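You operate a simulated robot arm through the tools that you are given. There is no shell and no other tool. Be economical: measure what you need, move in short steps, check, and stop when the job is done.

You run a simulated two-armed robot. Do the job below in one go: nothing can be reset, and whatever is moved stays where it is left.

JOB
On the left part of the left bench, fold the rag in half.

The check looks at the end state, three seconds after you hand in, the way a careful person would. Anything else that was tipped, shoved, dropped, spilled or broken makes it a failure. Flat cloth is picked up by pressing the open fingertips on it (5 to 10 N) and closing them slowly along it; thin cloth reads only 2 to 8 mm in the jaws.

ROBOT AND FRAMES
Two 7-joint arms with two-finger parallel grippers on one trunk, on a base that drives. Base frame: it is fixed to the floor where the robot stands at the start and does not move with it; the origin is under the middle of the robot, x ahead of it, y to its left, z up; the surface under the hand at the start is at about z = 0.81. Lengths are in m, angles in degrees, forces in N, time in s.
The left shoulder is at the start at [0.07, 0.133, 1.101], the right one opposite. With the tool pointing down near the work surface each hand reaches from about 0.18 to 0.64 m from the robot's upright axis, wherever it stands, measured 20 degrees to its own side. Places, roughly: left part of the left bench [0.7, -0.7, 0.8]. Payload 1.57 kg a hand.
The TCP of each hand is the grasp point between the finger pads, 0.03 m short of the fingertips. In the tool frame z runs along the fingers and y along their closing line. The gripper opens to 0.08 m. The fingers are 0.017 m wide and 0.012 m thick; the gripper's body (0.04 by 0.082 m) begins 0.08 m behind the TCP.
Orientation is that of the tool frame in the base frame, as a unit quaternion [x, y, z, w]. With the fingers straight down and closing along the base's y, the tool's x points along the base's -x, its y along +y and its z along -z.

CONTROLS
- The arms move only by the tool apply_moves. It takes "left_commands", "right_commands" or both (then of equal length, played together; a hand with none holds still); each is a list that holds one entry, the list of rows, each a list of 6 numbers: the shift along the base's x, y, z in m, then the turn, a rotation vector about the base's x, y, z in degrees. In form: [[[dx, dy, dz, wx, wy, wz], ...]]. A call has 1 to 20 rows; each row shifts and turns the commanded pose from where the row before left it. "left_fingers" and "right_fingers" are, for a hand that has rows, the closure, from 0 (fully open) to 1 (shut), set as the call begins (left out, the last holds). Each row takes 0.2 s and may step no farther than 0.05 m and 8.6 degrees from the row before; otherwise, or with a gripper value out of range, the whole call is refused. Where a pose cannot be reached the arm comes as near as it can. A force on the tool above 40 N (or 10 N above the force at the start of the call, whichever is more), or a blocked arm, ends the call early, and 0.2 s more pass. The fingers move at their own pace (about 0.153 m/s each) and stop on an object; they squeeze with about 24 N. The grip force told is the motor's: it shows also when the fingers shut on nothing. Time passes only in rows, and 0.2 s behind the last, so rows that do not move let the fingers close. The reply holds the time, the measured pose of the TCP, the force on the tool along the base axes, the opening and the grip force, in the units named above and with some noise, with the torque about the TCP (base axes, N m) and any sound that the robot's microphone picked up.
- Cameras (640 x 400 px; columns grow to the right, rows downward): "scene" is now at [0.1339, -0.0081, 1.3193]; the picture's right is [-0.09, -1.00, 0.00], its down [-0.67, 0.06, -0.74] and it looks along [0.74, -0.07, -0.67] (base axes); focal length 264 px, centre (320, 200). "left" rides on the left gripper at [0.072, 0.007, -0.122] in its tool frame; the picture's right is [-0.09, 1.00, 0.00], its down [-0.84, -0.08, -0.54] and it looks along [-0.54, -0.05, 0.84] (tool axes); focal length 238 px, centre (320, 200). "right" rides on the right gripper at [0.072, -0.007, -0.122] in its tool frame; the picture's right is [0.09, 1.00, 0.00], its down [-0.84, 0.08, -0.54] and it looks along [-0.54, 0.05, 0.84] (tool axes); focal length 238 px, centre (320, 200). There is no depth. A picture from a camera that has moved, and an enlarged one, comes with that camera's place and axes in the base frame and with its lens.
- get_image(camera): a new picture of that camera. It takes no simulated time.
- slide_trunk(by): slides the trunk up (or, below 0, down) by that many m; the arms and the scene camera ride with it, the base frame stays. It gives what a move gives, with no picture.
- steer(legs): drives the robot by 1 to 6 legs, each [ahead, left, turn to the left] in m, m and degrees, along the robot's own axes; the way and the turn of a leg run together, so that a leg with both is an arc; at most 1.5 m and 180 degrees a leg. The arms and the cameras ride along, it lands a little off, and it stops where it bumps. It gives what a move gives.
- pan_tilt(pan, tilt): turns the head with the scene camera to pan (to the left, within 86 degrees either way) and tilt (down, from -29 to 69), counted from straight ahead of the robot. It gives what a move gives.
- zoom(camera, box): a new picture of the part [left, top, right, bottom] of that camera's present view, enlarged. It takes no simulated time.
- sign_off(): hands the job in; it is judged then, once.

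Work in short steps. Places have to be worked out from the pictures, the camera data and where the tool is seen: move nearer, look again, correct. Check each grasp and each placing, and mend what went wrong. You have 120 turns and 92 pictures in all, those below and enlarged ones among them. Open the grippers and draw the arms clear of the work before you hand the job in, unless the task says otherwise; then end with one line.

The tools are called by a JSON object that holds its "op" and its "data". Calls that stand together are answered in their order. apply_moves: Moves the arms, as the interface text tells. Its arguments: {"type":"object","properties":{"left_commands":{"type":"array"},"left_fingers":{"type":"number"},"right_commands":{"type":"array"},"right_fingers":{"type":"number"}},"required":[]} The other tools are called the same way: slide_trunk (by) slides the trunk up or down; steer (legs) drives the base; pan_tilt (pan, tilt) turns the head that bears the scene camera; get_image (camera) takes a picture; zoom (camera, box) takes an enlarged picture of a part of a camera's view; sign_off () hands the job in.

At the start:

```text
time_s: 0.0
left_eef_pos: [0.4864, 0.14, 1.0508]
left_tcp_rot: [0.0, 1.0, 0.0, 0.0]
left_force: [-0.8, -0.7, -0.8]
left_wrist_torque: [-0.01, 0.02, -0.01]
left_width: 0.0801
left_finger_force: 0.0
right_eef_pos: [0.3502, -0.259, 1.0507]
right_tcp_rot: [0.0, 1.0, 0.0, 0.001]
right_force: [0.3, -0.3, -0.3]
right_wrist_torque: [0.0, 0.04, -0.02]
right_width: 0.0801
right_finger_force: 0.0
trunk travel left (down, up): [-0.675, 0.265]
robot x, y, heading: [-0.0002, -0.0009, 0.0]
head pan, tilt: [-5.3, 42.3]
```

scene: 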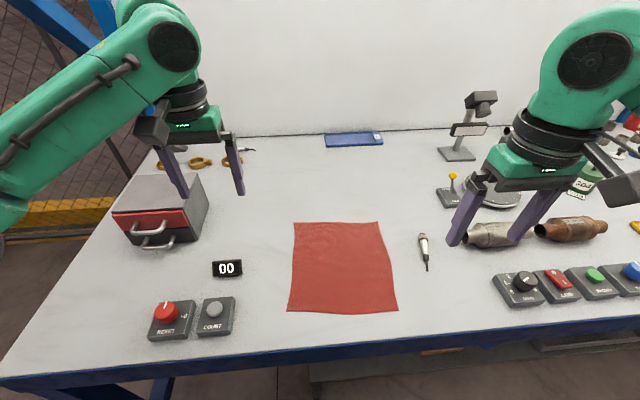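
right: 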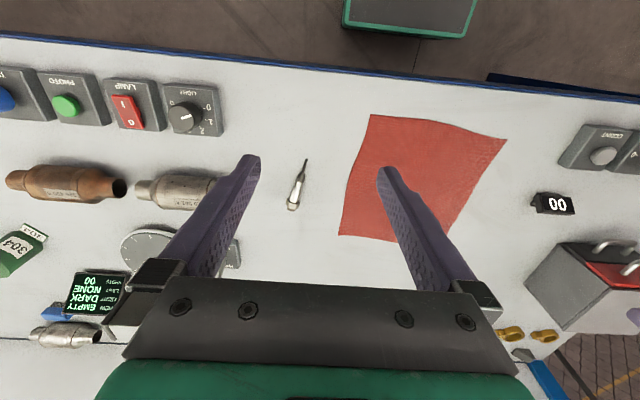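
left: 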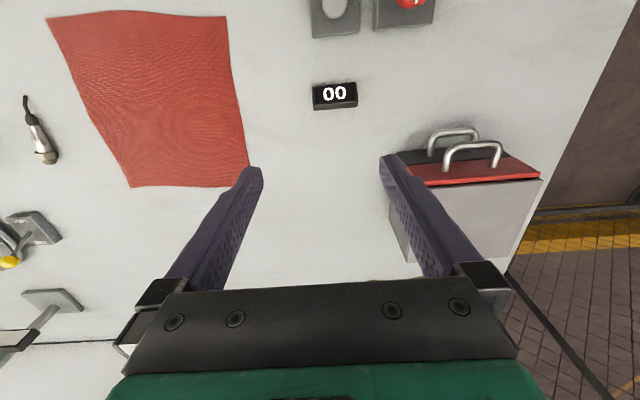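

The red rag lies in front at about (0.47, -0.09). The job's place is given as about (0.7, -0.7), so I look to the right to check whether there is another rag.

{"op": "pan_tilt", "data": {"pan": -55, "tilt": 35}}

{"op": "get_image", "data": {"camera": "scene"}}

```text
time_s: 1.2
left_eef_pos: [0.4852, 0.1397, 1.0513]
left_tcp_rot: [0.0, 1.0, 0.0, 0.001]
left_force: [0.7, 0.1, 0.2]
left_wrist_torque: [-0.01, -0.01, -0.01]
left_width: 0.0799
left_finger_force: 0.1
right_eef_pos: [0.3501, -0.2582, 1.0507]
right_tcp_rot: [0.001, 1.0, -0.001, 0.001]
right_force: [0.2, 0.8, 0.7]
right_wrist_torque: [0.02, 0.02, 0.03]
right_width: 0.0798
right_finger_force: 0.0
trunk travel left (down, up): [-0.675, 0.265]
robot x, y, heading: [0.0006, -0.0012, 0.1]
head pan, tilt: [-55.0, 35.0]
```

```text
88 pictures are left
camera scene: at [0.1014, -0.0725, 1.3303], right [-0.82, -0.57, 0.0], down [-0.33, 0.47, -0.82], along [0.47, -0.67, -0.57], focal length 264 px, centre (320, 200)
```

scene: 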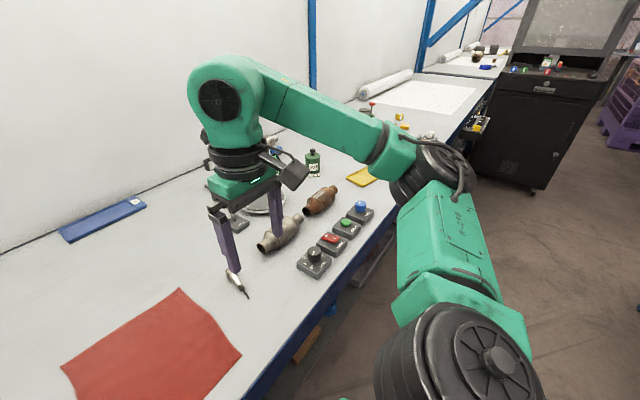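

The bench continues to the right with a small yellow item. I zoom in on it to see whether it is also a rag.

{"op": "zoom", "data": {"camera": "scene", "box": [280, 60, 480, 200]}}

{"op": "pan_tilt", "data": {"pan": -5, "tilt": 52}}

{"op": "get_image", "data": {"camera": "scene"}}

```text
2.86 times, centred on (380, 130) of scene
camera zoom: at [0.1014, -0.0725, 1.3303], right [-0.82, -0.57, 0.0], down [-0.33, 0.47, -0.82], along [0.47, -0.67, -0.57], focal length 756 px, centre (149, 400)
```

zoom: 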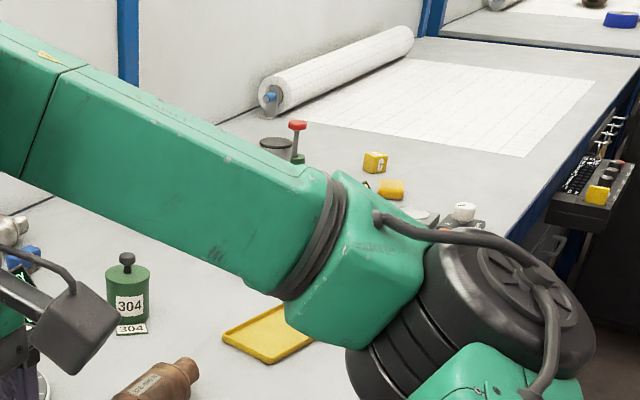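

```text
time_s: 2.4
left_eef_pos: [0.485, 0.1407, 1.0514]
left_tcp_rot: [0.0, 1.0, 0.0, 0.0]
left_force: [0.4, 0.1, 0.3]
left_wrist_torque: [-0.02, 0.0, 0.0]
left_width: 0.08
left_finger_force: 0.0
right_eef_pos: [0.3501, -0.2579, 1.051]
right_tcp_rot: [0.0, 1.0, 0.0, 0.002]
right_force: [-0.3, 0.2, -0.2]
right_wrist_torque: [0.01, 0.0, 0.03]
right_width: 0.0801
right_finger_force: 0.1
trunk travel left (down, up): [-0.675, 0.265]
robot x, y, heading: [-0.0019, 0.0017, 0.1]
head pan, tilt: [-5.0, 52.0]
```

```text
86 pictures are left
camera scene: at [0.1257, -0.0071, 1.3059], right [-0.09, -1.0, 0.0], down [-0.78, 0.07, -0.62], along [0.61, -0.05, -0.79], focal length 264 px, centre (320, 200)
```

scene: 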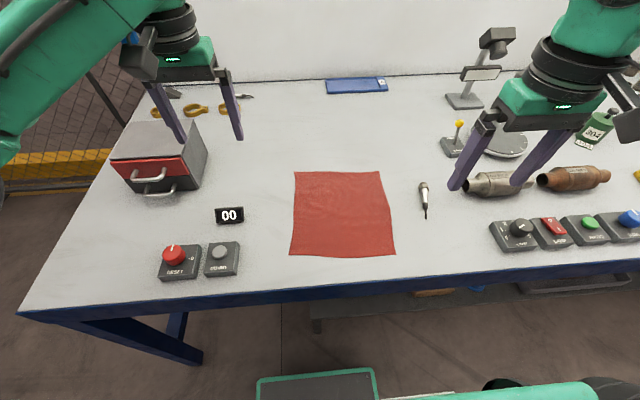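

Only one rag: corners at about (0.607, 0.021), (0.590, -0.200), (0.351, -0.179) and (0.373, 0.035). The plan is to lift the near edge with both hands and lay it on the far edge. First both hands move above the near corners, half open.

{"op": "apply_moves", "data": {"left_commands": [[[-0.02, -0.026, -0.02, 0, 0, 0], [-0.02, -0.026, -0.02, 0, 0, 0], [-0.02, -0.026, -0.02, 0, 0, 0], [-0.02, -0.025, -0.02, 0, 0, 0], [-0.02, -0.025, -0.02, 0, 0, 0], [0, 0, 0, 0, 0, 0]]], "right_commands": [[[0.003, 0.021, -0.02, 0, 0, 0], [0.003, 0.021, -0.02, 0, 0, 0], [0.003, 0.021, -0.02, 0, 0, 0], [0.003, 0.02, -0.02, 0, 0, 0], [0.003, 0.02, -0.02, 0, 0, 0], [0, 0, 0, 0, 0, 0]]], "left_fingers": 0.5, "right_fingers": 0.5}}

{"op": "get_image", "data": {"camera": "scene"}}

{"op": "get_image", "data": {"camera": "left"}}

{"op": "get_image", "data": {"camera": "right"}}

```text
time_s: 3.8
left_eef_pos: [0.3869, 0.0117, 0.9519]
left_tcp_rot: [0.0, 1.0, 0.0, 0.0]
left_force: [-0.9, 0.4, 0.3]
left_wrist_torque: [0.01, -0.02, -0.01]
left_width: 0.0401
left_finger_force: 0.2
right_eef_pos: [0.364, -0.1552, 0.9503]
right_tcp_rot: [0.0, 1.0, -0.001, 0.001]
right_force: [-0.3, -0.2, -0.3]
right_wrist_torque: [-0.03, 0.01, 0.02]
right_width: 0.0399
right_finger_force: 0.0
trunk travel left (down, up): [-0.675, 0.265]
robot x, y, heading: [0.001, -0.0026, 0.2]
head pan, tilt: [-5.0, 52.0]
```

```text
85 pictures are left
camera scene: at [0.1253, -0.0068, 1.3059], right [-0.09, -1.0, 0.0], down [-0.78, 0.07, -0.62], along [0.61, -0.05, -0.79], focal length 264 px, centre (320, 200)
```

scene: 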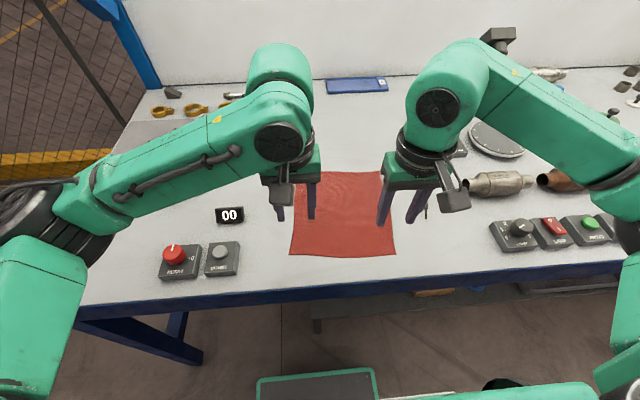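

```text
84 pictures are left
camera left: at [0.3151, 0.0177, 1.0739], right [0.09, 1.0, 0.0], down [0.84, -0.08, 0.54], along [0.54, -0.05, -0.84], focal length 238 px, centre (320, 200)
```

left: 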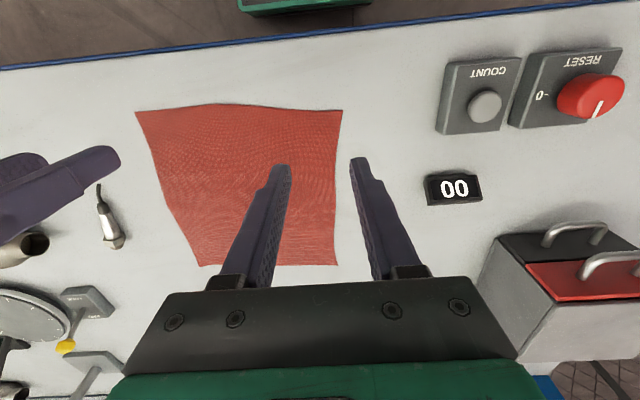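

```text
83 pictures are left
camera right: at [0.2911, -0.1618, 1.0713], right [-0.09, 1.0, 0.0], down [0.84, 0.08, 0.54], along [0.54, 0.05, -0.84], focal length 238 px, centre (320, 200)
```

right: 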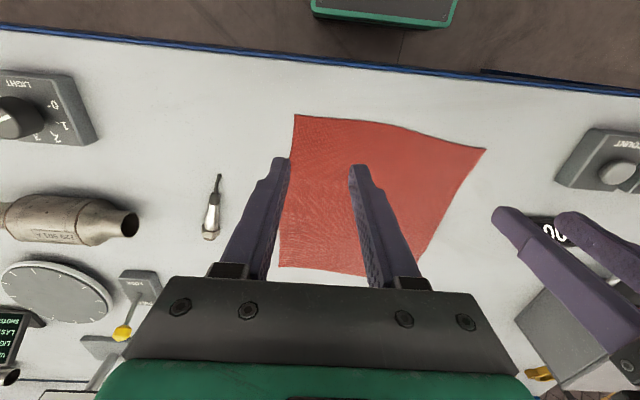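

The corners are confirmed at (0.375, 0.036) and (0.355, -0.184). I shift both hands slightly inward and lower them to just above the cloth.

{"op": "apply_moves", "data": {"left_commands": [[[0, -0.006, -0.02, 0, 0, 0], [0, 0, -0.03, 0, 0, 0], [0, 0, -0.03, 0, 0, 0], [0, 0, -0.02, 0, 0, 0], [0, 0, 0, 0, 0, 0]]], "right_commands": [[[0.006, 0.008, -0.02, 0, 0, 0], [0, 0, -0.03, 0, 0, 0], [0, 0, -0.03, 0, 0, 0], [0, 0, -0.02, 0, 0, 0], [0, 0, 0, 0, 0, 0]]]}}

{"op": "get_image", "data": {"camera": "left"}}

{"op": "get_image", "data": {"camera": "right"}}

```text
time_s: 5.0
left_eef_pos: [0.3869, 0.0064, 0.8495]
left_tcp_rot: [0.0, 1.0, 0.0, 0.0]
left_force: [-0.3, -0.2, -0.9]
left_wrist_torque: [0.01, 0.01, -0.03]
left_width: 0.04
left_finger_force: 0.1
right_eef_pos: [0.3705, -0.1473, 0.8511]
right_tcp_rot: [0.0, 1.0, -0.001, 0.001]
right_force: [0.3, 0.0, -0.2]
right_wrist_torque: [0.01, 0.01, -0.02]
right_width: 0.0399
right_finger_force: 0.0
trunk travel left (down, up): [-0.675, 0.265]
robot x, y, heading: [0.0002, -0.0013, 0.0]
head pan, tilt: [-5.0, 52.0]
```

```text
82 pictures are left
camera left: at [0.3155, 0.0123, 0.9727], right [0.09, 1.0, 0.0], down [0.84, -0.08, 0.54], along [0.54, -0.05, -0.84], focal length 238 px, centre (320, 200)
```

left: 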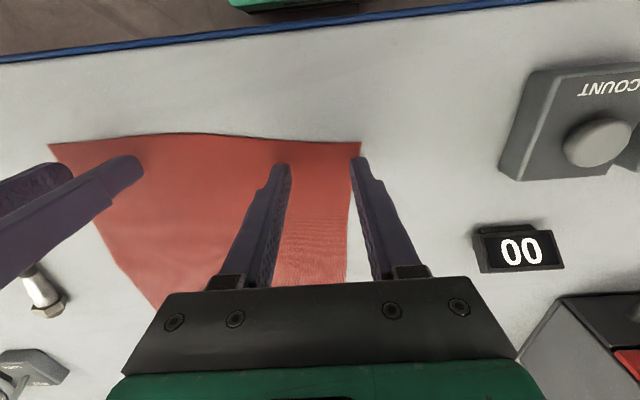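

```text
81 pictures are left
camera right: at [0.2983, -0.153, 0.9721], right [-0.09, 1.0, 0.0], down [0.84, 0.08, 0.54], along [0.54, 0.05, -0.84], focal length 238 px, centre (320, 200)
```

right: 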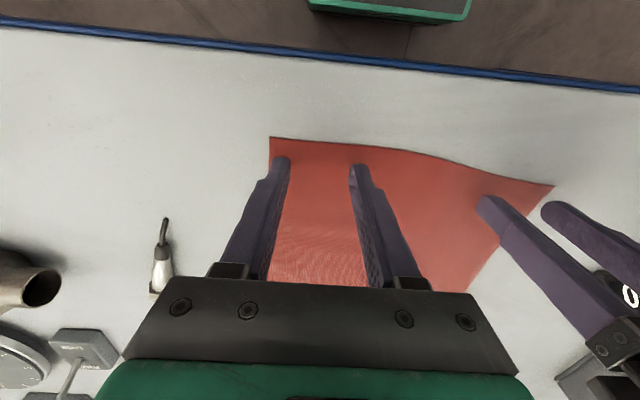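

The right hand sits well, and the left outer finger is just off the cloth's edge, so I shift it 8 mm inward. Then I lower both in small steps to find contact.

{"op": "apply_moves", "data": {"left_commands": [[[0, -0.008, 0, 0, 0, 0], [0, 0, -0.004, 0, 0, 0], [0, 0, -0.003, 0, 0, 0], [0, 0, -0.002, 0, 0, 0], [0, 0, 0, 0, 0, 0]]], "right_commands": [[[0, 0, 0, 0, 0, 0], [0, 0, -0.004, 0, 0, 0], [0, 0, -0.003, 0, 0, 0], [0, 0, -0.002, 0, 0, 0], [0, 0, 0, 0, 0, 0]]]}}

```text
time_s: 6.2
left_eef_pos: [0.386, -0.0016, 0.8423]
left_tcp_rot: [0.0, 1.0, 0.0, 0.0]
left_force: [-0.1, -0.5, 1.3]
left_wrist_torque: [0.02, -0.03, -0.01]
left_width: 0.04
left_finger_force: 0.0
right_eef_pos: [0.3705, -0.1463, 0.8413]
right_tcp_rot: [0.0, 1.0, 0.0, 0.002]
right_force: [0.1, -0.5, -0.3]
right_wrist_torque: [-0.04, 0.03, 0.02]
right_width: 0.0399
right_finger_force: 0.0
trunk travel left (down, up): [-0.675, 0.265]
robot x, y, heading: [0.0015, 0.0013, -0.1]
head pan, tilt: [-5.0, 52.0]
```

Barely any contact yet. I lower 2 mm more.

{"op": "apply_moves", "data": {"left_commands": [[[0, 0, -0.001, 0, 0, 0], [0, 0, -0.001, 0, 0, 0], [0, 0, 0, 0, 0, 0]]], "right_commands": [[[0, 0, -0.001, 0, 0, 0], [0, 0, -0.001, 0, 0, 0], [0, 0, 0, 0, 0, 0]]]}}

```text
time_s: 7.0
left_eef_pos: [0.3845, -0.0021, 0.8421]
left_tcp_rot: [0.0, 1.0, -0.001, 0.002]
left_force: [3.9, -1.4, 15.1]
left_wrist_torque: [0.3, -0.07, -0.07]
left_width: 0.04
left_finger_force: 0.1
right_eef_pos: [0.371, -0.1471, 0.8406]
right_tcp_rot: [0.0, 1.0, 0.0, 0.001]
right_force: [1.4, -0.6, 1.4]
right_wrist_torque: [-0.04, -0.03, 0.04]
right_width: 0.0401
right_finger_force: 0.1
trunk travel left (down, up): [-0.675, 0.265]
robot x, y, heading: [0.0017, 0.0011, 0.1]
head pan, tilt: [-5.0, 52.0]
```

The left reads 15 N and the right 1.4 N, about 7 N per mm. I raise the left by 1 mm and lower the right by 1 mm.

{"op": "apply_moves", "data": {"left_commands": [[[0, 0, 0.001, 0, 0, 0], [0, 0, 0, 0, 0, 0]]], "right_commands": [[[0, 0, -0.001, 0, 0, 0], [0, 0, 0, 0, 0, 0]]]}}

```text
time_s: 7.6
left_eef_pos: [0.3834, -0.0028, 0.8411]
left_tcp_rot: [0.0, 1.0, 0.0, 0.001]
left_force: [2.2, -0.1, 8.5]
left_wrist_torque: [0.11, -0.09, -0.05]
left_width: 0.0397
left_finger_force: 0.1
right_eef_pos: [0.3711, -0.1478, 0.8423]
right_tcp_rot: [0.0, 1.0, 0.0, 0.003]
right_force: [1.4, -0.7, 13.9]
right_wrist_torque: [-0.09, 0.07, 0.0]
right_width: 0.04
right_finger_force: 0.1
trunk travel left (down, up): [-0.675, 0.265]
robot x, y, heading: [-0.0001, 0.0025, 0.1]
head pan, tilt: [-5.0, 52.0]
```

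I ease the right by 0.8 mm, then begin closing both slowly.

{"op": "apply_moves", "data": {"right_commands": [[[0, 0, -0.0, 0, 0, 0], [0, 0, 0.0008, 0, 0, 0], [0, 0, 0, 0, 0, 0]]]}}

{"op": "apply_moves", "data": {"left_commands": [[[0, 0, 0, 0, 0, 0]]], "right_commands": [[[0, 0, 0, 0, 0, 0]]], "left_fingers": 0.6, "right_fingers": 0.6}}

{"op": "apply_moves", "data": {"left_commands": [[[0, 0, 0, 0, 0, 0]]], "right_commands": [[[0, 0, 0, 0, 0, 0]]], "left_fingers": 0.7, "right_fingers": 0.7}}

{"op": "get_image", "data": {"camera": "left"}}

{"op": "get_image", "data": {"camera": "right"}}

```text
time_s: 8.4
left_eef_pos: [0.3845, -0.0019, 0.8418]
left_tcp_rot: [0.0, 1.0, 0.0, 0.001]
left_force: [0.8, -1.3, 8.8]
left_wrist_torque: [0.1, 0.0, 0.0]
left_width: 0.04
left_finger_force: 0.0
right_eef_pos: [0.3691, -0.1453, 0.8414]
right_tcp_rot: [0.0, 1.0, -0.001, 0.001]
right_force: [1.8, 0.9, 10.8]
right_wrist_torque: [0.02, -0.01, 0.03]
right_width: 0.0399
right_finger_force: 0.1
trunk travel left (down, up): [-0.675, 0.265]
robot x, y, heading: [-0.0038, 0.0007, 0.1]
head pan, tilt: [-5.0, 52.0]
```

```text
time_s: 8.8
left_eef_pos: [0.3839, -0.0016, 0.8414]
left_tcp_rot: [0.0, 1.0, 0.0, 0.001]
left_force: [-1.4, -0.6, 7.5]
left_wrist_torque: [0.02, -0.02, -0.02]
left_width: 0.0312
left_finger_force: 0.0
right_eef_pos: [0.37, -0.1467, 0.8412]
right_tcp_rot: [0.0, 1.0, -0.001, 0.0]
right_force: [0.4, 0.8, 8.1]
right_wrist_torque: [0.01, 0.05, 0.01]
right_width: 0.0313
right_finger_force: 0.0
trunk travel left (down, up): [-0.675, 0.265]
robot x, y, heading: [0.0023, -0.0054, 0.0]
head pan, tilt: [-5.0, 52.0]
```

```text
time_s: 9.2
left_eef_pos: [0.3842, -0.003, 0.8417]
left_tcp_rot: [0.0, 1.0, 0.0, 0.001]
left_force: [-0.4, -1.6, 5.7]
left_wrist_torque: [0.04, 0.05, 0.03]
left_width: 0.0237
left_finger_force: 0.0
right_eef_pos: [0.3708, -0.1463, 0.8412]
right_tcp_rot: [0.001, 1.0, 0.0, 0.001]
right_force: [0.6, 1.4, 7.3]
right_wrist_torque: [0.05, 0.05, -0.03]
right_width: 0.0237
right_finger_force: 0.2
trunk travel left (down, up): [-0.675, 0.265]
robot x, y, heading: [0.0013, -0.0035, -0.1]
head pan, tilt: [-5.0, 52.0]
```

```text
80 pictures are left
camera left: at [0.3126, 0.0045, 0.9634], right [0.09, 1.0, 0.0], down [0.84, -0.08, 0.54], along [0.54, -0.05, -0.84], focal length 238 px, centre (320, 200)
```

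left: 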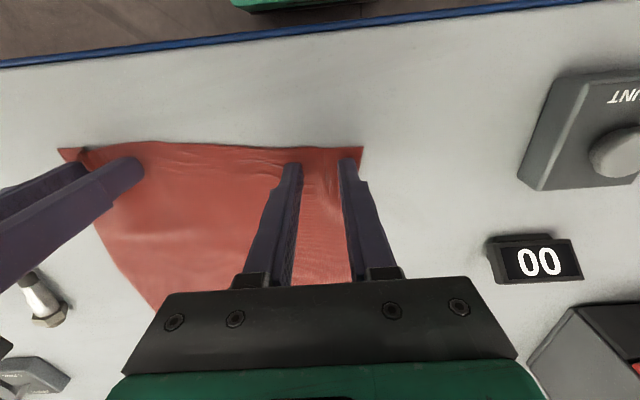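

```text
79 pictures are left
camera right: at [0.2969, -0.1532, 0.9626], right [-0.09, 1.0, 0.0], down [0.84, 0.08, 0.54], along [0.54, 0.05, -0.84], focal length 238 px, centre (320, 200)
```

right: 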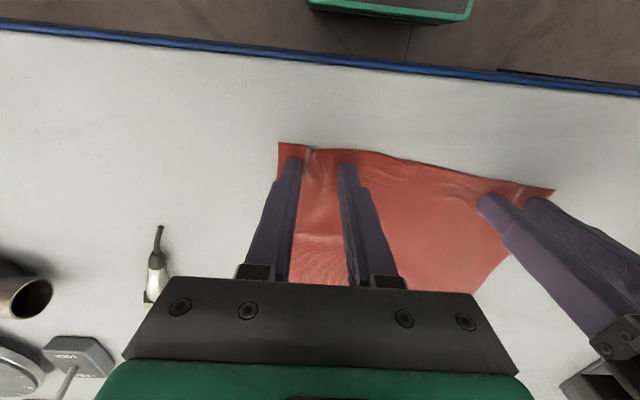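

The cloth is bunching nicely between the fingers of both hands. I keep closing in steps.

{"op": "apply_moves", "data": {"left_commands": [[[0, 0, 0, 0, 0, 0]]], "right_commands": [[[0, 0, 0, 0, 0, 0]]], "left_fingers": 0.8, "right_fingers": 0.8}}

{"op": "apply_moves", "data": {"left_commands": [[[0, 0, 0, 0, 0, 0]]], "right_commands": [[[0, 0, 0, 0, 0, 0]]], "left_fingers": 0.9, "right_fingers": 0.9}}

{"op": "apply_moves", "data": {"left_commands": [[[0, 0, 0, 0, 0, 0], [0, 0, 0, 0, 0, 0]]], "right_commands": [[[0, 0, 0, 0, 0, 0], [0, 0, 0, 0, 0, 0]]], "left_fingers": 1.0, "right_fingers": 1.0}}

{"op": "get_image", "data": {"camera": "left"}}

{"op": "get_image", "data": {"camera": "right"}}

```text
time_s: 9.6
left_eef_pos: [0.3848, -0.0015, 0.8416]
left_tcp_rot: [0.0, 1.0, -0.001, 0.001]
left_force: [-0.4, -0.4, 7.3]
left_wrist_torque: [0.03, 0.01, -0.02]
left_width: 0.0152
left_finger_force: 0.0
right_eef_pos: [0.3707, -0.1477, 0.8419]
right_tcp_rot: [0.0, 1.0, -0.001, 0.002]
right_force: [-0.5, 0.7, 8.3]
right_wrist_torque: [-0.02, 0.04, 0.02]
right_width: 0.0152
right_finger_force: 0.0
trunk travel left (down, up): [-0.675, 0.265]
robot x, y, heading: [0.0, 0.0037, -0.3]
head pan, tilt: [-5.0, 52.0]
```

```text
time_s: 10.0
left_eef_pos: [0.3846, -0.0032, 0.8415]
left_tcp_rot: [0.0, 1.0, 0.0, 0.001]
left_force: [-1.5, -1.6, 6.0]
left_wrist_torque: [0.01, 0.06, -0.02]
left_width: 0.0084
left_finger_force: 0.3
right_eef_pos: [0.3697, -0.1478, 0.8406]
right_tcp_rot: [0.0, 1.0, -0.001, 0.002]
right_force: [-0.2, 1.6, 6.4]
right_wrist_torque: [0.02, 0.05, 0.0]
right_width: 0.0093
right_finger_force: 0.5
trunk travel left (down, up): [-0.675, 0.265]
robot x, y, heading: [0.001, 0.0028, 0.1]
head pan, tilt: [-5.0, 52.0]
```

```text
time_s: 10.6
left_eef_pos: [0.383, -0.0023, 0.8422]
left_tcp_rot: [0.001, 1.0, -0.001, 0.001]
left_force: [-0.3, -9.8, 6.0]
left_wrist_torque: [-0.28, 0.05, 0.05]
left_width: 0.0023
left_finger_force: 23.9
right_eef_pos: [0.3699, -0.1478, 0.8418]
right_tcp_rot: [0.0, 1.0, 0.0, 0.002]
right_force: [0.1, 11.0, 5.7]
right_wrist_torque: [0.32, 0.01, 0.02]
right_width: 0.0027
right_finger_force: 23.9
trunk travel left (down, up): [-0.675, 0.265]
robot x, y, heading: [-0.0019, 0.003, 0.2]
head pan, tilt: [-5.0, 52.0]
```

```text
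78 pictures are left
camera left: at [0.3128, 0.004, 0.9635], right [0.09, 1.0, 0.0], down [0.84, -0.08, 0.54], along [0.54, -0.05, -0.84], focal length 238 px, centre (320, 200)
```

left: 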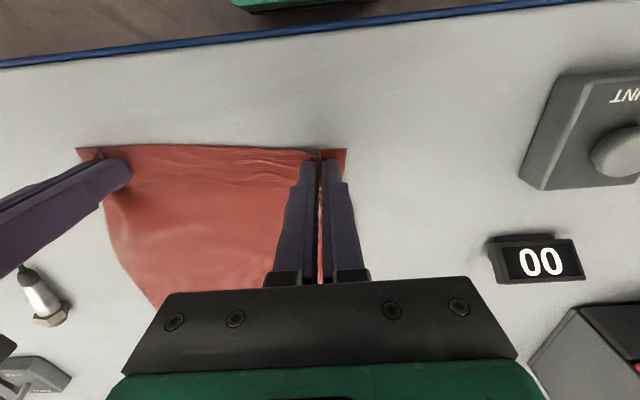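

```text
77 pictures are left
camera right: at [0.2973, -0.1529, 0.9626], right [-0.09, 1.0, 0.0], down [0.84, 0.08, 0.54], along [0.54, 0.05, -0.84], focal length 238 px, centre (320, 200)
```

right: 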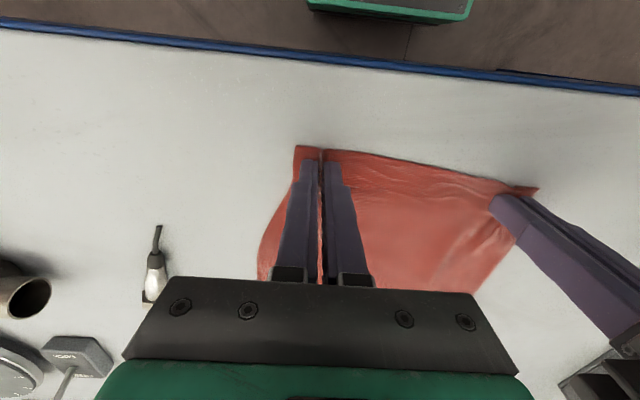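

Both hands hold cloth (2.3 and 2.7 mm) and it is taut between them. I move them 4 mm inward each to slacken it, lift 5 cm and check.

{"op": "apply_moves", "data": {"left_commands": [[[0, -0.004, 0.005, 0, 0, 0], [0.004, 0, 0.015, 0, 0, 0], [0.006, 0, 0.015, 0, 0, 0], [0.01, 0, 0.015, 0, 0, 0], [0, 0, 0, 0, 0, 0]]], "right_commands": [[[0, 0.004, 0.005, 0, 0, 0], [0.004, 0, 0.015, 0, 0, 0], [0.006, 0, 0.015, 0, 0, 0], [0.01, 0, 0.015, 0, 0, 0], [0, 0, 0, 0, 0, 0]]]}}

{"op": "get_image", "data": {"camera": "scene"}}

{"op": "get_image", "data": {"camera": "right"}}

```text
time_s: 11.8
left_eef_pos: [0.4053, -0.0069, 0.8896]
left_tcp_rot: [0.0, 1.0, 0.0, 0.0]
left_force: [0.1, 0.0, 0.7]
left_wrist_torque: [-0.01, 0.04, -0.02]
left_width: 0.0024
left_finger_force: 23.9
right_eef_pos: [0.3912, -0.1444, 0.8908]
right_tcp_rot: [0.0, 1.0, -0.001, 0.001]
right_force: [0.0, 0.1, 0.0]
right_wrist_torque: [0.0, -0.02, -0.03]
right_width: 0.0022
right_finger_force: 23.8
trunk travel left (down, up): [-0.675, 0.265]
robot x, y, heading: [0.0033, -0.0002, 0.1]
head pan, tilt: [-5.0, 52.0]
```

```text
76 pictures are left
camera scene: at [0.1254, -0.007, 1.3059], right [-0.09, -1.0, 0.0], down [-0.79, 0.07, -0.62], along [0.61, -0.05, -0.79], focal length 264 px, centre (320, 200)
```

scene: 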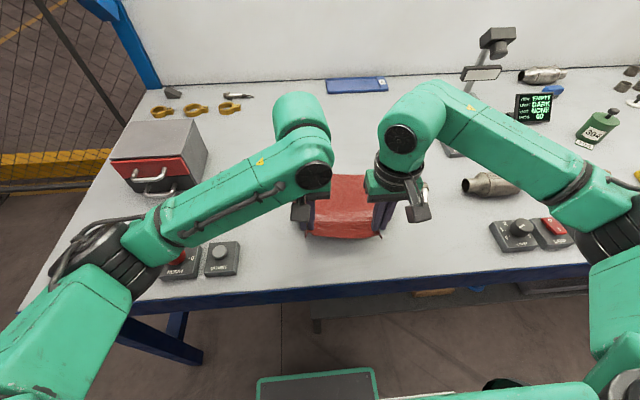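

```text
75 pictures are left
camera right: at [0.3181, -0.1498, 1.0121], right [-0.09, 1.0, 0.0], down [0.84, 0.08, 0.54], along [0.54, 0.05, -0.84], focal length 238 px, centre (320, 200)
```

right: 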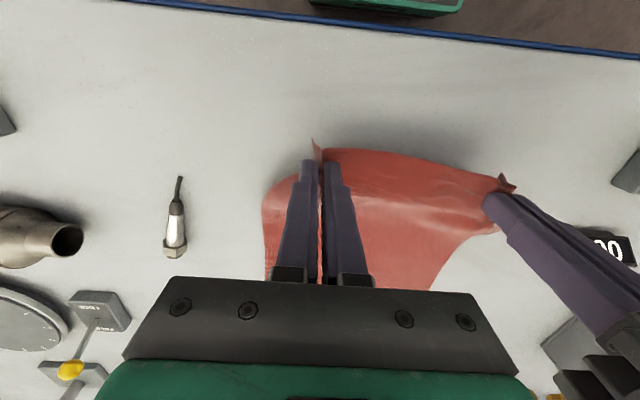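

Both corners are held and lifted. I carry the edge along an arc over the middle, shifting slightly to the right to follow the rag's sides. The first part goes to just past the fold line.

{"op": "apply_moves", "data": {"left_commands": [[[0.015, -0.001, 0.018, 0, 0, 0], [0.02, -0.002, 0.018, 0, 0, 0], [0.02, -0.002, 0.01, 0, 0, 0], [0.025, -0.002, 0.005, 0, 0, 0], [0.025, -0.002, 0.0, 0, 0, 0], [0.02, -0.001, -0.005, 0, 0, 0], [0, 0, 0, 0, 0, 0]]], "right_commands": [[[0.015, -0.001, 0.018, 0, 0, 0], [0.02, -0.002, 0.018, 0, 0, 0], [0.02, -0.002, 0.01, 0, 0, 0], [0.025, -0.002, 0.005, 0, 0, 0], [0.025, -0.002, 0.0, 0, 0, 0], [0.02, -0.001, -0.005, 0, 0, 0], [0, 0, 0, 0, 0, 0]]]}}

{"op": "get_image", "data": {"camera": "scene"}}

{"op": "get_image", "data": {"camera": "left"}}

{"op": "get_image", "data": {"camera": "right"}}

```text
time_s: 13.4
left_eef_pos: [0.5292, -0.0172, 0.9365]
left_tcp_rot: [0.0, 1.0, 0.0, 0.001]
left_force: [0.2, -0.5, -0.4]
left_wrist_torque: [0.03, -0.01, 0.01]
left_width: 0.0023
left_finger_force: 24.9
right_eef_pos: [0.5148, -0.1541, 0.9349]
right_tcp_rot: [-0.001, 1.0, -0.001, 0.001]
right_force: [0.1, -0.6, 0.7]
right_wrist_torque: [0.02, -0.01, 0.03]
right_width: 0.0026
right_finger_force: 23.9
trunk travel left (down, up): [-0.675, 0.265]
robot x, y, heading: [0.0018, -0.0019, -0.2]
head pan, tilt: [-5.0, 52.0]
```

```text
74 pictures are left
camera scene: at [0.1251, -0.0068, 1.306], right [-0.09, -1.0, 0.0], down [-0.78, 0.07, -0.62], along [0.61, -0.05, -0.79], focal length 264 px, centre (320, 200)
```

scene: 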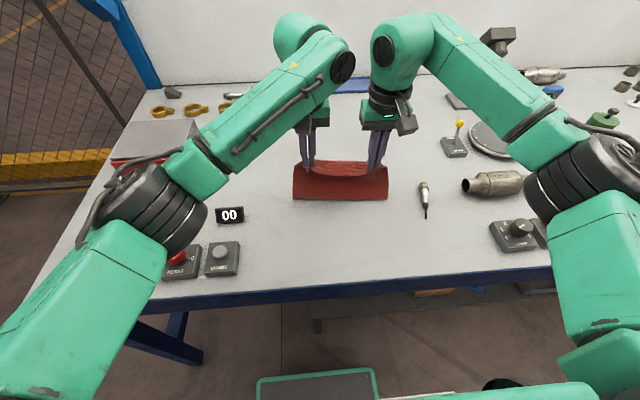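

```text
73 pictures are left
camera left: at [0.4585, -0.011, 1.0583], right [0.09, 1.0, 0.0], down [0.84, -0.08, 0.54], along [0.54, -0.05, -0.84], focal length 238 px, centre (320, 200)
```

left: 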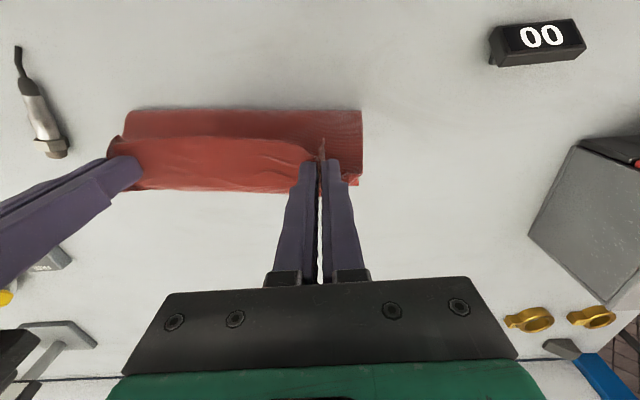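

```text
72 pictures are left
camera right: at [0.4424, -0.1597, 1.0563], right [-0.09, 1.0, 0.0], down [0.84, 0.08, 0.54], along [0.54, 0.05, -0.84], focal length 238 px, centre (320, 200)
```

right: 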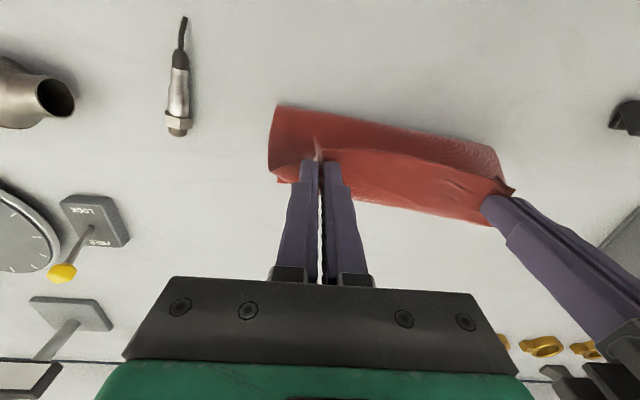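

The edge is past the fold line and the far corners are now at about (0.597, 0.018) and (0.575, -0.20). I bring the edge down onto the far edge.

{"op": "apply_moves", "data": {"left_commands": [[[0.02, -0.002, -0.012, 0, 0, 0], [0.018, -0.002, -0.018, 0, 0, 0], [0.012, 0, -0.02, 0, 0, 0], [0.006, 0, -0.02, 0, 0, 0], [0, 0, -0.01, 0, 0, 0], [0, 0, 0, 0, 0, 0]]], "right_commands": [[[0.02, -0.002, -0.012, 0, 0, 0], [0.016, -0.002, -0.018, 0, 0, 0], [0.011, 0, -0.02, 0, 0, 0], [0.006, 0, -0.02, 0, 0, 0], [0, 0, -0.01, 0, 0, 0], [0, 0, 0, 0, 0, 0]]]}}

{"op": "get_image", "data": {"camera": "scene"}}

{"op": "get_image", "data": {"camera": "left"}}

{"op": "get_image", "data": {"camera": "right"}}

```text
time_s: 14.8
left_eef_pos: [0.5742, -0.0145, 0.8663]
left_tcp_rot: [0.001, 1.0, 0.0, 0.0]
left_force: [-0.5, -4.1, 0.5]
left_wrist_torque: [-0.16, 0.01, 0.02]
left_width: 0.0022
left_finger_force: 24.1
left hand out of reach, approached as far as the arm can: row 3, 4
right_eef_pos: [0.5692, -0.1563, 0.8556]
right_tcp_rot: [-0.001, 1.0, 0.0, 0.0]
right_force: [-0.1, 3.7, 1.7]
right_wrist_torque: [0.15, 0.01, 0.06]
right_width: 0.0026
right_finger_force: 23.3
trunk travel left (down, up): [-0.675, 0.265]
robot x, y, heading: [0.0032, 0.0005, 0.1]
head pan, tilt: [-5.0, 52.0]
```

```text
71 pictures are left
camera scene: at [0.1258, -0.0068, 1.3059], right [-0.09, -1.0, 0.0], down [-0.79, 0.07, -0.62], along [0.61, -0.05, -0.79], focal length 264 px, centre (320, 200)
```

scene: 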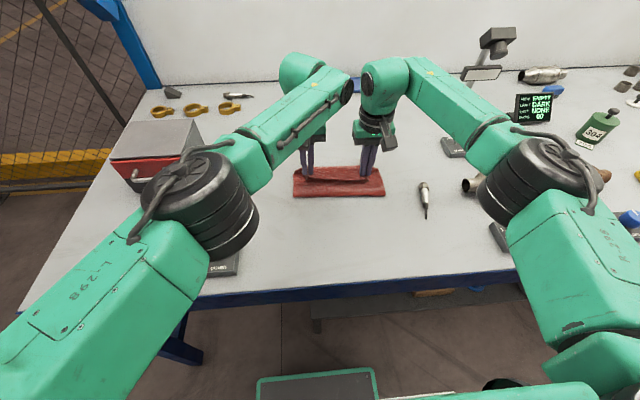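

```text
70 pictures are left
camera left: at [0.5034, -0.0097, 0.9881], right [0.09, 1.0, 0.0], down [0.84, -0.08, 0.54], along [0.54, -0.05, -0.84], focal length 238 px, centre (320, 200)
```

left: 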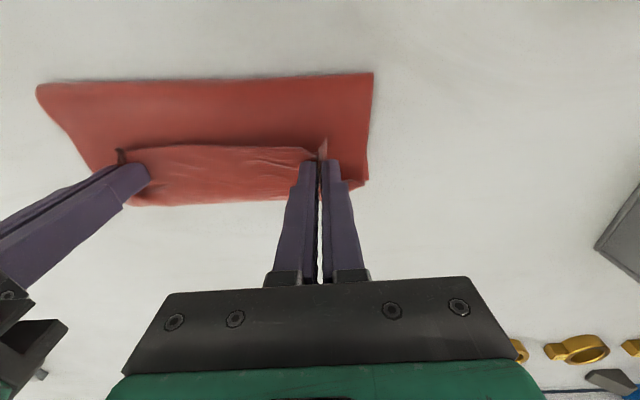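

```text
69 pictures are left
camera right: at [0.4963, -0.163, 0.9772], right [-0.09, 1.0, 0.0], down [0.84, 0.08, 0.54], along [0.54, 0.05, -0.84], focal length 238 px, centre (320, 200)
```

right: 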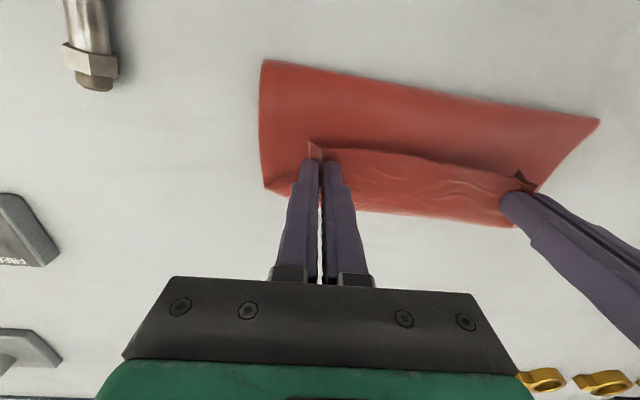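

The stiff cloth keeps its grip direction at the fingers, so the edge has rolled back into an S and the fold line has crept to x≈0.52. Left as it is, this would not be a clean half, and the left arm is also at its reach limit. I still hold the edge, so I go back along the arc to lay the rag flat and then fold in a better way.

{"op": "apply_moves", "data": {"left_commands": [[[-0.005, 0, 0.02, 0, 0, 0], [-0.01, 0, 0.025, 0, 0, 0], [-0.025, 0, 0.022, 0, 0, 0], [-0.025, 0.002, 0.01, 0, 0, 0], [-0.025, 0.002, 0.0, 0, 0, 0], [-0.025, 0.002, -0.005, 0, 0, 0], [-0.025, 0.002, -0.01, 0, 0, 0], [-0.025, 0.002, -0.02, 0, 0, 0], [0, 0, 0, 0, 0, 0]]], "right_commands": [[[-0.005, 0, 0.025, 0, 0, 0], [-0.01, 0, 0.03, 0, 0, 0], [-0.033, 0, 0.023, 0, 0, 0], [-0.025, 0.001, 0.01, 0, 0, 0], [-0.025, 0.002, 0.0, 0, 0, 0], [-0.025, 0.002, -0.005, 0, 0, 0], [-0.025, 0.002, -0.01, 0, 0, 0], [-0.025, 0.002, -0.02, 0, 0, 0], [0, 0, 0, 0, 0, 0]]]}}

{"op": "get_image", "data": {"camera": "right"}}

```text
time_s: 16.8
left_eef_pos: [0.4107, -0.0071, 0.9082]
left_tcp_rot: [-0.001, 1.0, 0.0, -0.001]
left_force: [-0.7, -4.9, -0.1]
left_wrist_torque: [-0.16, 0.0, 0.0]
left_width: 0.0024
left_finger_force: 23.6
left hand out of reach, approached as far as the arm can: row 1, 3
right_eef_pos: [0.3955, -0.1475, 0.909]
right_tcp_rot: [0.0, 1.0, 0.0, 0.0]
right_force: [0.1, 4.6, 0.0]
right_wrist_torque: [0.15, 0.04, -0.01]
right_width: 0.0025
right_finger_force: 23.4
trunk travel left (down, up): [-0.675, 0.265]
robot x, y, heading: [-0.0003, 0.0016, -0.0]
head pan, tilt: [-5.0, 52.0]
```

```text
68 pictures are left
camera right: at [0.3236, -0.1543, 1.0302], right [-0.09, 1.0, 0.0], down [0.84, 0.08, 0.54], along [0.54, 0.05, -0.84], focal length 238 px, centre (320, 200)
```

right: 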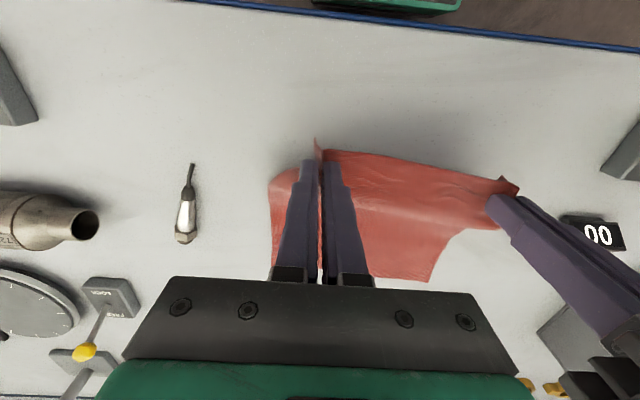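

The rag is unrolled again. I lower the edge to the bench at its original place.

{"op": "apply_moves", "data": {"left_commands": [[[-0.012, 0.001, -0.02, 0, 0, 0], [-0.01, 0.001, -0.02, 0, 0, 0], [-0.008, 0.001, -0.015, 0, 0, 0], [-0.002, 0, -0.008, 0, 0, 0], [0, 0, 0, 0, 0, 0]]], "right_commands": [[[-0.012, 0, -0.02, 0, 0, 0], [-0.01, 0, -0.02, 0, 0, 0], [-0.008, 0, -0.015, 0, 0, 0], [-0.002, 0, -0.008, 0, 0, 0], [0, 0, 0, 0, 0, 0]]]}}

{"op": "apply_moves", "data": {"left_commands": [[[0, 0, 0, 0, 0, 0], [0, 0, 0, 0, 0, 0]]], "right_commands": [[[0, 0, 0, 0, 0, 0], [0, 0, 0, 0, 0, 0]]], "left_fingers": 0.6, "right_fingers": 0.6}}

{"op": "apply_moves", "data": {"left_commands": [[[0, 0, 0.03, 0, 0, 0], [0, 0.01, 0.05, 0, 0, 0], [0, 0.03, 0.05, 0, 0, 0], [0, 0.04, 0.03, 0, 0, 0], [0, 0.04, 0, 0, 0, 0], [0, 0.04, 0, 0, 0, 0]]], "right_commands": [[[0, 0, 0.03, 0, 0, 0], [0, -0.01, 0.05, 0, 0, 0], [0, -0.03, 0.05, 0, 0, 0], [0, -0.04, 0.03, 0, 0, 0], [0, -0.04, 0, 0, 0, 0], [0, -0.04, 0, 0, 0, 0]]]}}

{"op": "get_image", "data": {"camera": "scene"}}

```text
time_s: 18.0
left_eef_pos: [0.3776, -0.0037, 0.8463]
left_tcp_rot: [-0.001, 1.0, -0.001, 0.0]
left_force: [-0.9, -11.5, 0.5]
left_wrist_torque: [-0.37, 0.03, 0.03]
left_width: 0.0023
left_finger_force: 23.4
right_eef_pos: [0.3631, -0.1482, 0.8465]
right_tcp_rot: [-0.001, 1.0, 0.001, 0.001]
right_force: [0.4, 10.1, -0.1]
right_wrist_torque: [0.31, 0.0, 0.05]
right_width: 0.0026
right_finger_force: 23.6
trunk travel left (down, up): [-0.675, 0.265]
robot x, y, heading: [0.0031, 0.0025, -0.1]
head pan, tilt: [-5.0, 52.0]
```

```text
time_s: 18.6
left_eef_pos: [0.3769, -0.004, 0.8467]
left_tcp_rot: [0.0, 1.0, 0.001, -0.001]
left_force: [-0.2, -1.2, -0.7]
left_wrist_torque: [0.02, -0.01, 0.02]
left_width: 0.0318
left_finger_force: 0.0
right_eef_pos: [0.3649, -0.1492, 0.8463]
right_tcp_rot: [0.0, 1.0, -0.001, 0.001]
right_force: [-0.6, -0.5, -1.0]
right_wrist_torque: [0.01, 0.0, 0.01]
right_width: 0.032
right_finger_force: 0.1
trunk travel left (down, up): [-0.675, 0.265]
robot x, y, heading: [0.0002, 0.0013, -0.2]
head pan, tilt: [-5.0, 52.0]
```

```text
refused: row 2 steps farther than a row can; nothing moved
```

```text
67 pictures are left
camera scene: at [0.1256, -0.007, 1.3059], right [-0.09, -1.0, 0.0], down [-0.79, 0.07, -0.62], along [0.61, -0.05, -0.79], focal length 264 px, centre (320, 200)
```

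scene: 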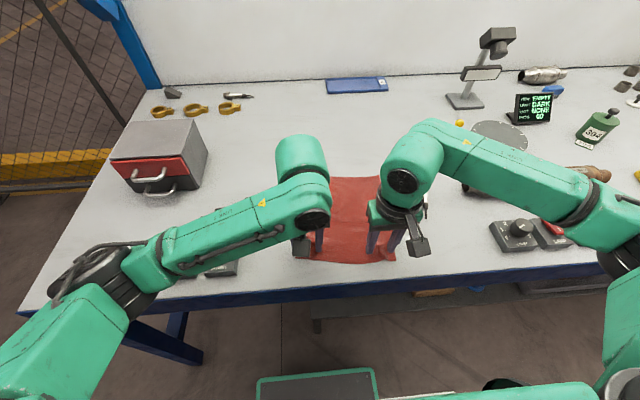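

Released. I lift the hands clear and spread them with smaller steps.

{"op": "apply_moves", "data": {"left_commands": [[[0, 0, 0.03, 0, 0, 0], [0, 0.01, 0.045, 0, 0, 0], [0, 0.025, 0.04, 0, 0, 0], [0, 0.035, 0.025, 0, 0, 0], [0, 0.04, 0, 0, 0, 0], [0, 0.04, 0, 0, 0, 0]]], "right_commands": [[[0, 0, 0.03, 0, 0, 0], [0, -0.01, 0.045, 0, 0, 0], [0, -0.025, 0.04, 0, 0, 0], [0, -0.035, 0.025, 0, 0, 0], [0, -0.04, 0, 0, 0, 0], [0, -0.04, 0, 0, 0, 0]]]}}

{"op": "get_image", "data": {"camera": "scene"}}

```text
time_s: 20.0
left_eef_pos: [0.3776, 0.1459, 0.9878]
left_tcp_rot: [0.0, 1.0, 0.0, 0.001]
left_force: [-0.2, -0.3, -0.9]
left_wrist_torque: [0.0, 0.0, 0.01]
left_width: 0.0318
left_finger_force: 0.1
right_eef_pos: [0.362, -0.2999, 0.9864]
right_tcp_rot: [0.0, 1.0, -0.001, 0.001]
right_force: [0.2, -0.4, 1.3]
right_wrist_torque: [0.01, 0.01, -0.03]
right_width: 0.0321
right_finger_force: 0.1
trunk travel left (down, up): [-0.675, 0.265]
robot x, y, heading: [-0.0017, -0.0012, 0.2]
head pan, tilt: [-5.0, 52.0]
```

```text
66 pictures are left
camera scene: at [0.1238, -0.0063, 1.3061], right [-0.09, -1.0, 0.0], down [-0.78, 0.07, -0.62], along [0.61, -0.05, -0.79], focal length 264 px, centre (320, 200)
```

scene: 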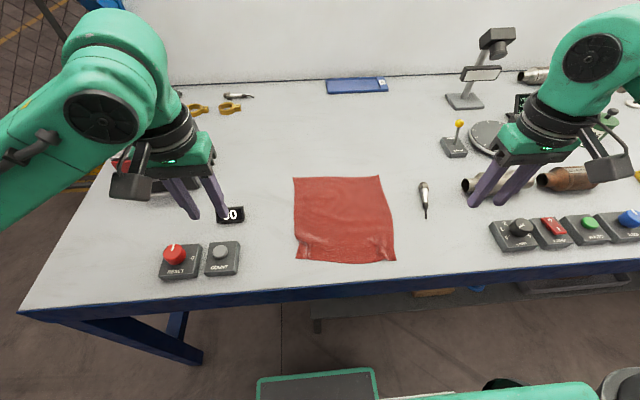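

The rag is flat again, about 1 cm nearer: far corners at (0.583, 0.021) and (0.571, -0.196), near corners at (0.354, 0.022) and (0.341, -0.178). This time I fold far to near, closing the fingers along x and tilting them forward while folding so that the edge turns over. I yaw both hands 90° first.

{"op": "apply_moves", "data": {"left_commands": [[[0, 0, 0, 0, 0, -8.2], [0, 0, 0, 0, 0, -8.2], [0, 0, 0, 0, 0, -8.2], [0, 0, 0, 0, 0, -8.2], [0, 0, 0, 0, 0, -8.2], [0, 0, 0, 0, 0, -8.2], [0, 0, 0, 0, 0, -8.2], [0, 0, 0, 0, 0, -8.2], [0, 0, 0, 0, 0, -8.2], [0, 0, 0, 0, 0, -8.2], [0, 0, 0, 0, 0, -8.0], [0, 0, 0, 0, 0, 0]]], "right_commands": [[[0, 0, 0, 0, 0, 8.2], [0, 0, 0, 0, 0, 8.2], [0, 0, 0, 0, 0, 8.2], [0, 0, 0, 0, 0, 8.2], [0, 0, 0, 0, 0, 8.2], [0, 0, 0, 0, 0, 8.2], [0, 0, 0, 0, 0, 8.2], [0, 0, 0, 0, 0, 8.2], [0, 0, 0, 0, 0, 8.2], [0, 0, 0, 0, 0, 8.2], [0, 0, 0, 0, 0, 8.0], [0, 0, 0, 0, 0, 0]]]}}

{"op": "get_image", "data": {"camera": "scene"}}

```text
time_s: 22.6
left_eef_pos: [0.3786, 0.1461, 0.9854]
left_tcp_rot: [0.708, 0.706, -0.001, 0.0]
left_force: [0.0, 0.2, 0.4]
left_wrist_torque: [0.01, -0.01, 0.01]
left_width: 0.0318
left_finger_force: 0.0
right_eef_pos: [0.2903, -0.1906, 1.0249]
right_tcp_rot: [-0.41, 0.91, 0.053, 0.022]
right_force: [0.0, 0.2, 0.3]
right_wrist_torque: [0.03, 0.0, 0.0]
right_width: 0.0318
right_finger_force: 0.1
right hand out of reach, approached as far as the arm can: row 3, 4, 5, 6, 7, 8, 9, 10, 11
trunk travel left (down, up): [-0.675, 0.265]
robot x, y, heading: [0.0045, -0.0046, 0.1]
head pan, tilt: [-5.0, 52.0]
```

```text
65 pictures are left
camera scene: at [0.1257, -0.0073, 1.3059], right [-0.09, -1.0, 0.0], down [-0.79, 0.07, -0.62], along [0.61, -0.05, -0.79], focal length 264 px, centre (320, 200)
```

scene: 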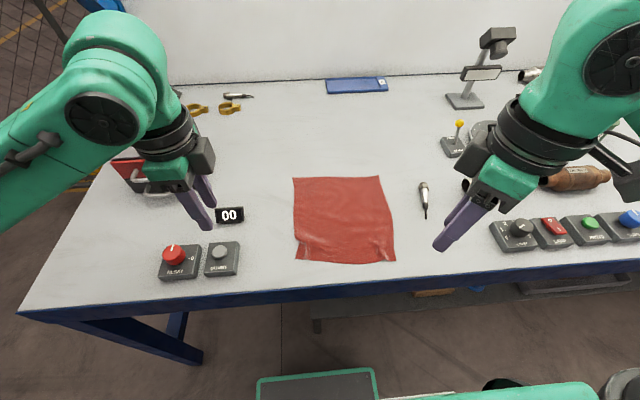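

The left reached the 90° yaw, but the right wrist hit its limit at about 48°. I turn the right hand the other way to -90°, straightening its slight tilt and moving it back out.

{"op": "apply_moves", "data": {"right_commands": [[[0.02, -0.03, 0, -6.6, 0, 0], [0.02, -0.03, 0, 0, 0, -8.2], [0.02, -0.03, 0, 0, 0, -8.2], [0.01, -0.02, 0, 0, 0, -8.2], [0, 0, 0, 0, 0, -8.2], [0, 0, 0, 0, 0, -8.2], [0, 0, 0, 0, 0, -8.2], [0, 0, 0, 0, 0, -8.2], [0, 0, 0, 0, 0, -8.2], [0, 0, 0, 0, 0, -8.2], [0, 0, 0, 0, 0, -8.2], [0, 0, 0, 0, 0, -8.2], [0, 0, 0, 0, 0, -8.2], [0, 0, 0, 0, 0, -8.2], [0, 0, 0, 0, 0, -8.2], [0, 0, 0, 0, 0, -8.2], [0, 0, 0, 0, 0, -8.2], [0, 0, 0, 0, 0, -7.4], [0, 0, 0, 0, 0, 0]]]}}

```text
time_s: 26.6
left_eef_pos: [0.3785, 0.1471, 0.9855]
left_tcp_rot: [0.707, 0.707, -0.001, -0.001]
left_force: [0.4, -0.2, 0.9]
left_wrist_torque: [0.03, 0.04, -0.04]
left_width: 0.0321
left_finger_force: 0.2
right_eef_pos: [0.3414, -0.2684, 1.0276]
right_tcp_rot: [0.708, 0.705, -0.001, 0.038]
right_force: [-1.0, 0.0, -0.2]
right_wrist_torque: [0.01, -0.01, 0.0]
right_width: 0.0319
right_finger_force: 0.0
right hand out of reach, approached as far as the arm can: row 1, 2
trunk travel left (down, up): [-0.675, 0.265]
robot x, y, heading: [-0.001, 0.0014, -0.1]
head pan, tilt: [-5.0, 52.0]
```

Both hands are now yawed. I test the end pose in free air: hands over the near edge with fingers tilted 60° forward.

{"op": "apply_moves", "data": {"left_commands": [[[0, -0.04, 0, 0, 0, 0], [0, -0.04, 0, 0, 0, 0], [0, -0.04, 0, 0, 0, 0], [0, -0.023, 0, 0, 0, 0], [0, 0, 0, 0, -8.5, 0], [0, 0, 0, 0, -8.5, 0], [0, 0, 0, 0, -8.5, 0], [0, 0, 0, 0, -8.5, 0], [0, 0, 0, 0, -8.5, 0], [0, 0, 0, 0, -8.5, 0], [0, 0, 0, 0, -8.5, 0], [0, 0, 0, 0, 0, 0]]], "right_commands": [[[0.01, 0.02, -0.01, 3.15, 3.0, 0], [0.015, 0.02, -0.01, 0, 0, 0], [0, 0.02, -0.02, 0, 0, 0], [0, 0.02, 0, 0, 0, 0], [0, 0, 0, 0, -8.5, 0], [0, 0, 0, 0, -8.5, 0], [0, 0, 0, 0, -8.5, 0], [0, 0, 0, 0, -8.5, 0], [0, 0, 0, 0, -8.5, 0], [0, 0, 0, 0, -8.5, 0], [0, 0, 0, 0, -8.5, 0], [0, 0, 0, 0, 0, 0]]]}}

{"op": "get_image", "data": {"camera": "scene"}}

```text
time_s: 29.2
left_eef_pos: [0.3879, -0.0065, 0.9826]
left_tcp_rot: [0.613, 0.614, 0.351, 0.352]
left_force: [0.3, -0.2, -0.3]
left_wrist_torque: [0.02, 0.0, 0.01]
left_width: 0.0323
left_finger_force: 0.1
left hand out of reach, approached as far as the arm can: row 10, 11
right_eef_pos: [0.3685, -0.1849, 0.9908]
right_tcp_rot: [0.665, 0.671, 0.23, 0.232]
right_force: [-0.1, 0.7, 0.2]
right_wrist_torque: [0.01, 0.0, -0.01]
right_width: 0.0318
right_finger_force: 0.0
right hand out of reach, approached as far as the arm can: row 9, 10, 11
trunk travel left (down, up): [-0.675, 0.265]
robot x, y, heading: [-0.0013, -0.0033, 0.0]
head pan, tilt: [-5.0, 52.0]
```

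```text
64 pictures are left
camera scene: at [0.1259, -0.0068, 1.3059], right [-0.09, -1.0, 0.0], down [-0.79, 0.07, -0.62], along [0.61, -0.05, -0.79], focal length 264 px, centre (320, 200)
```

scene: 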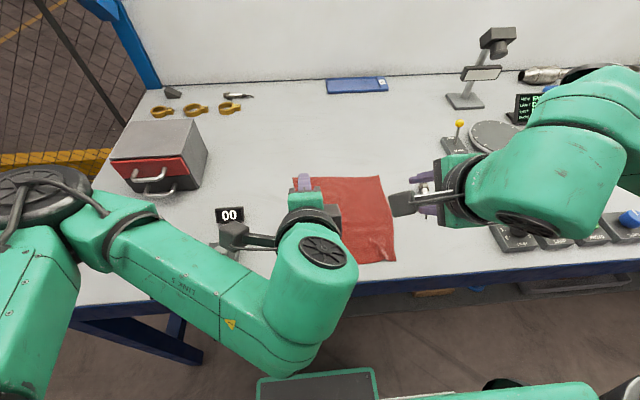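

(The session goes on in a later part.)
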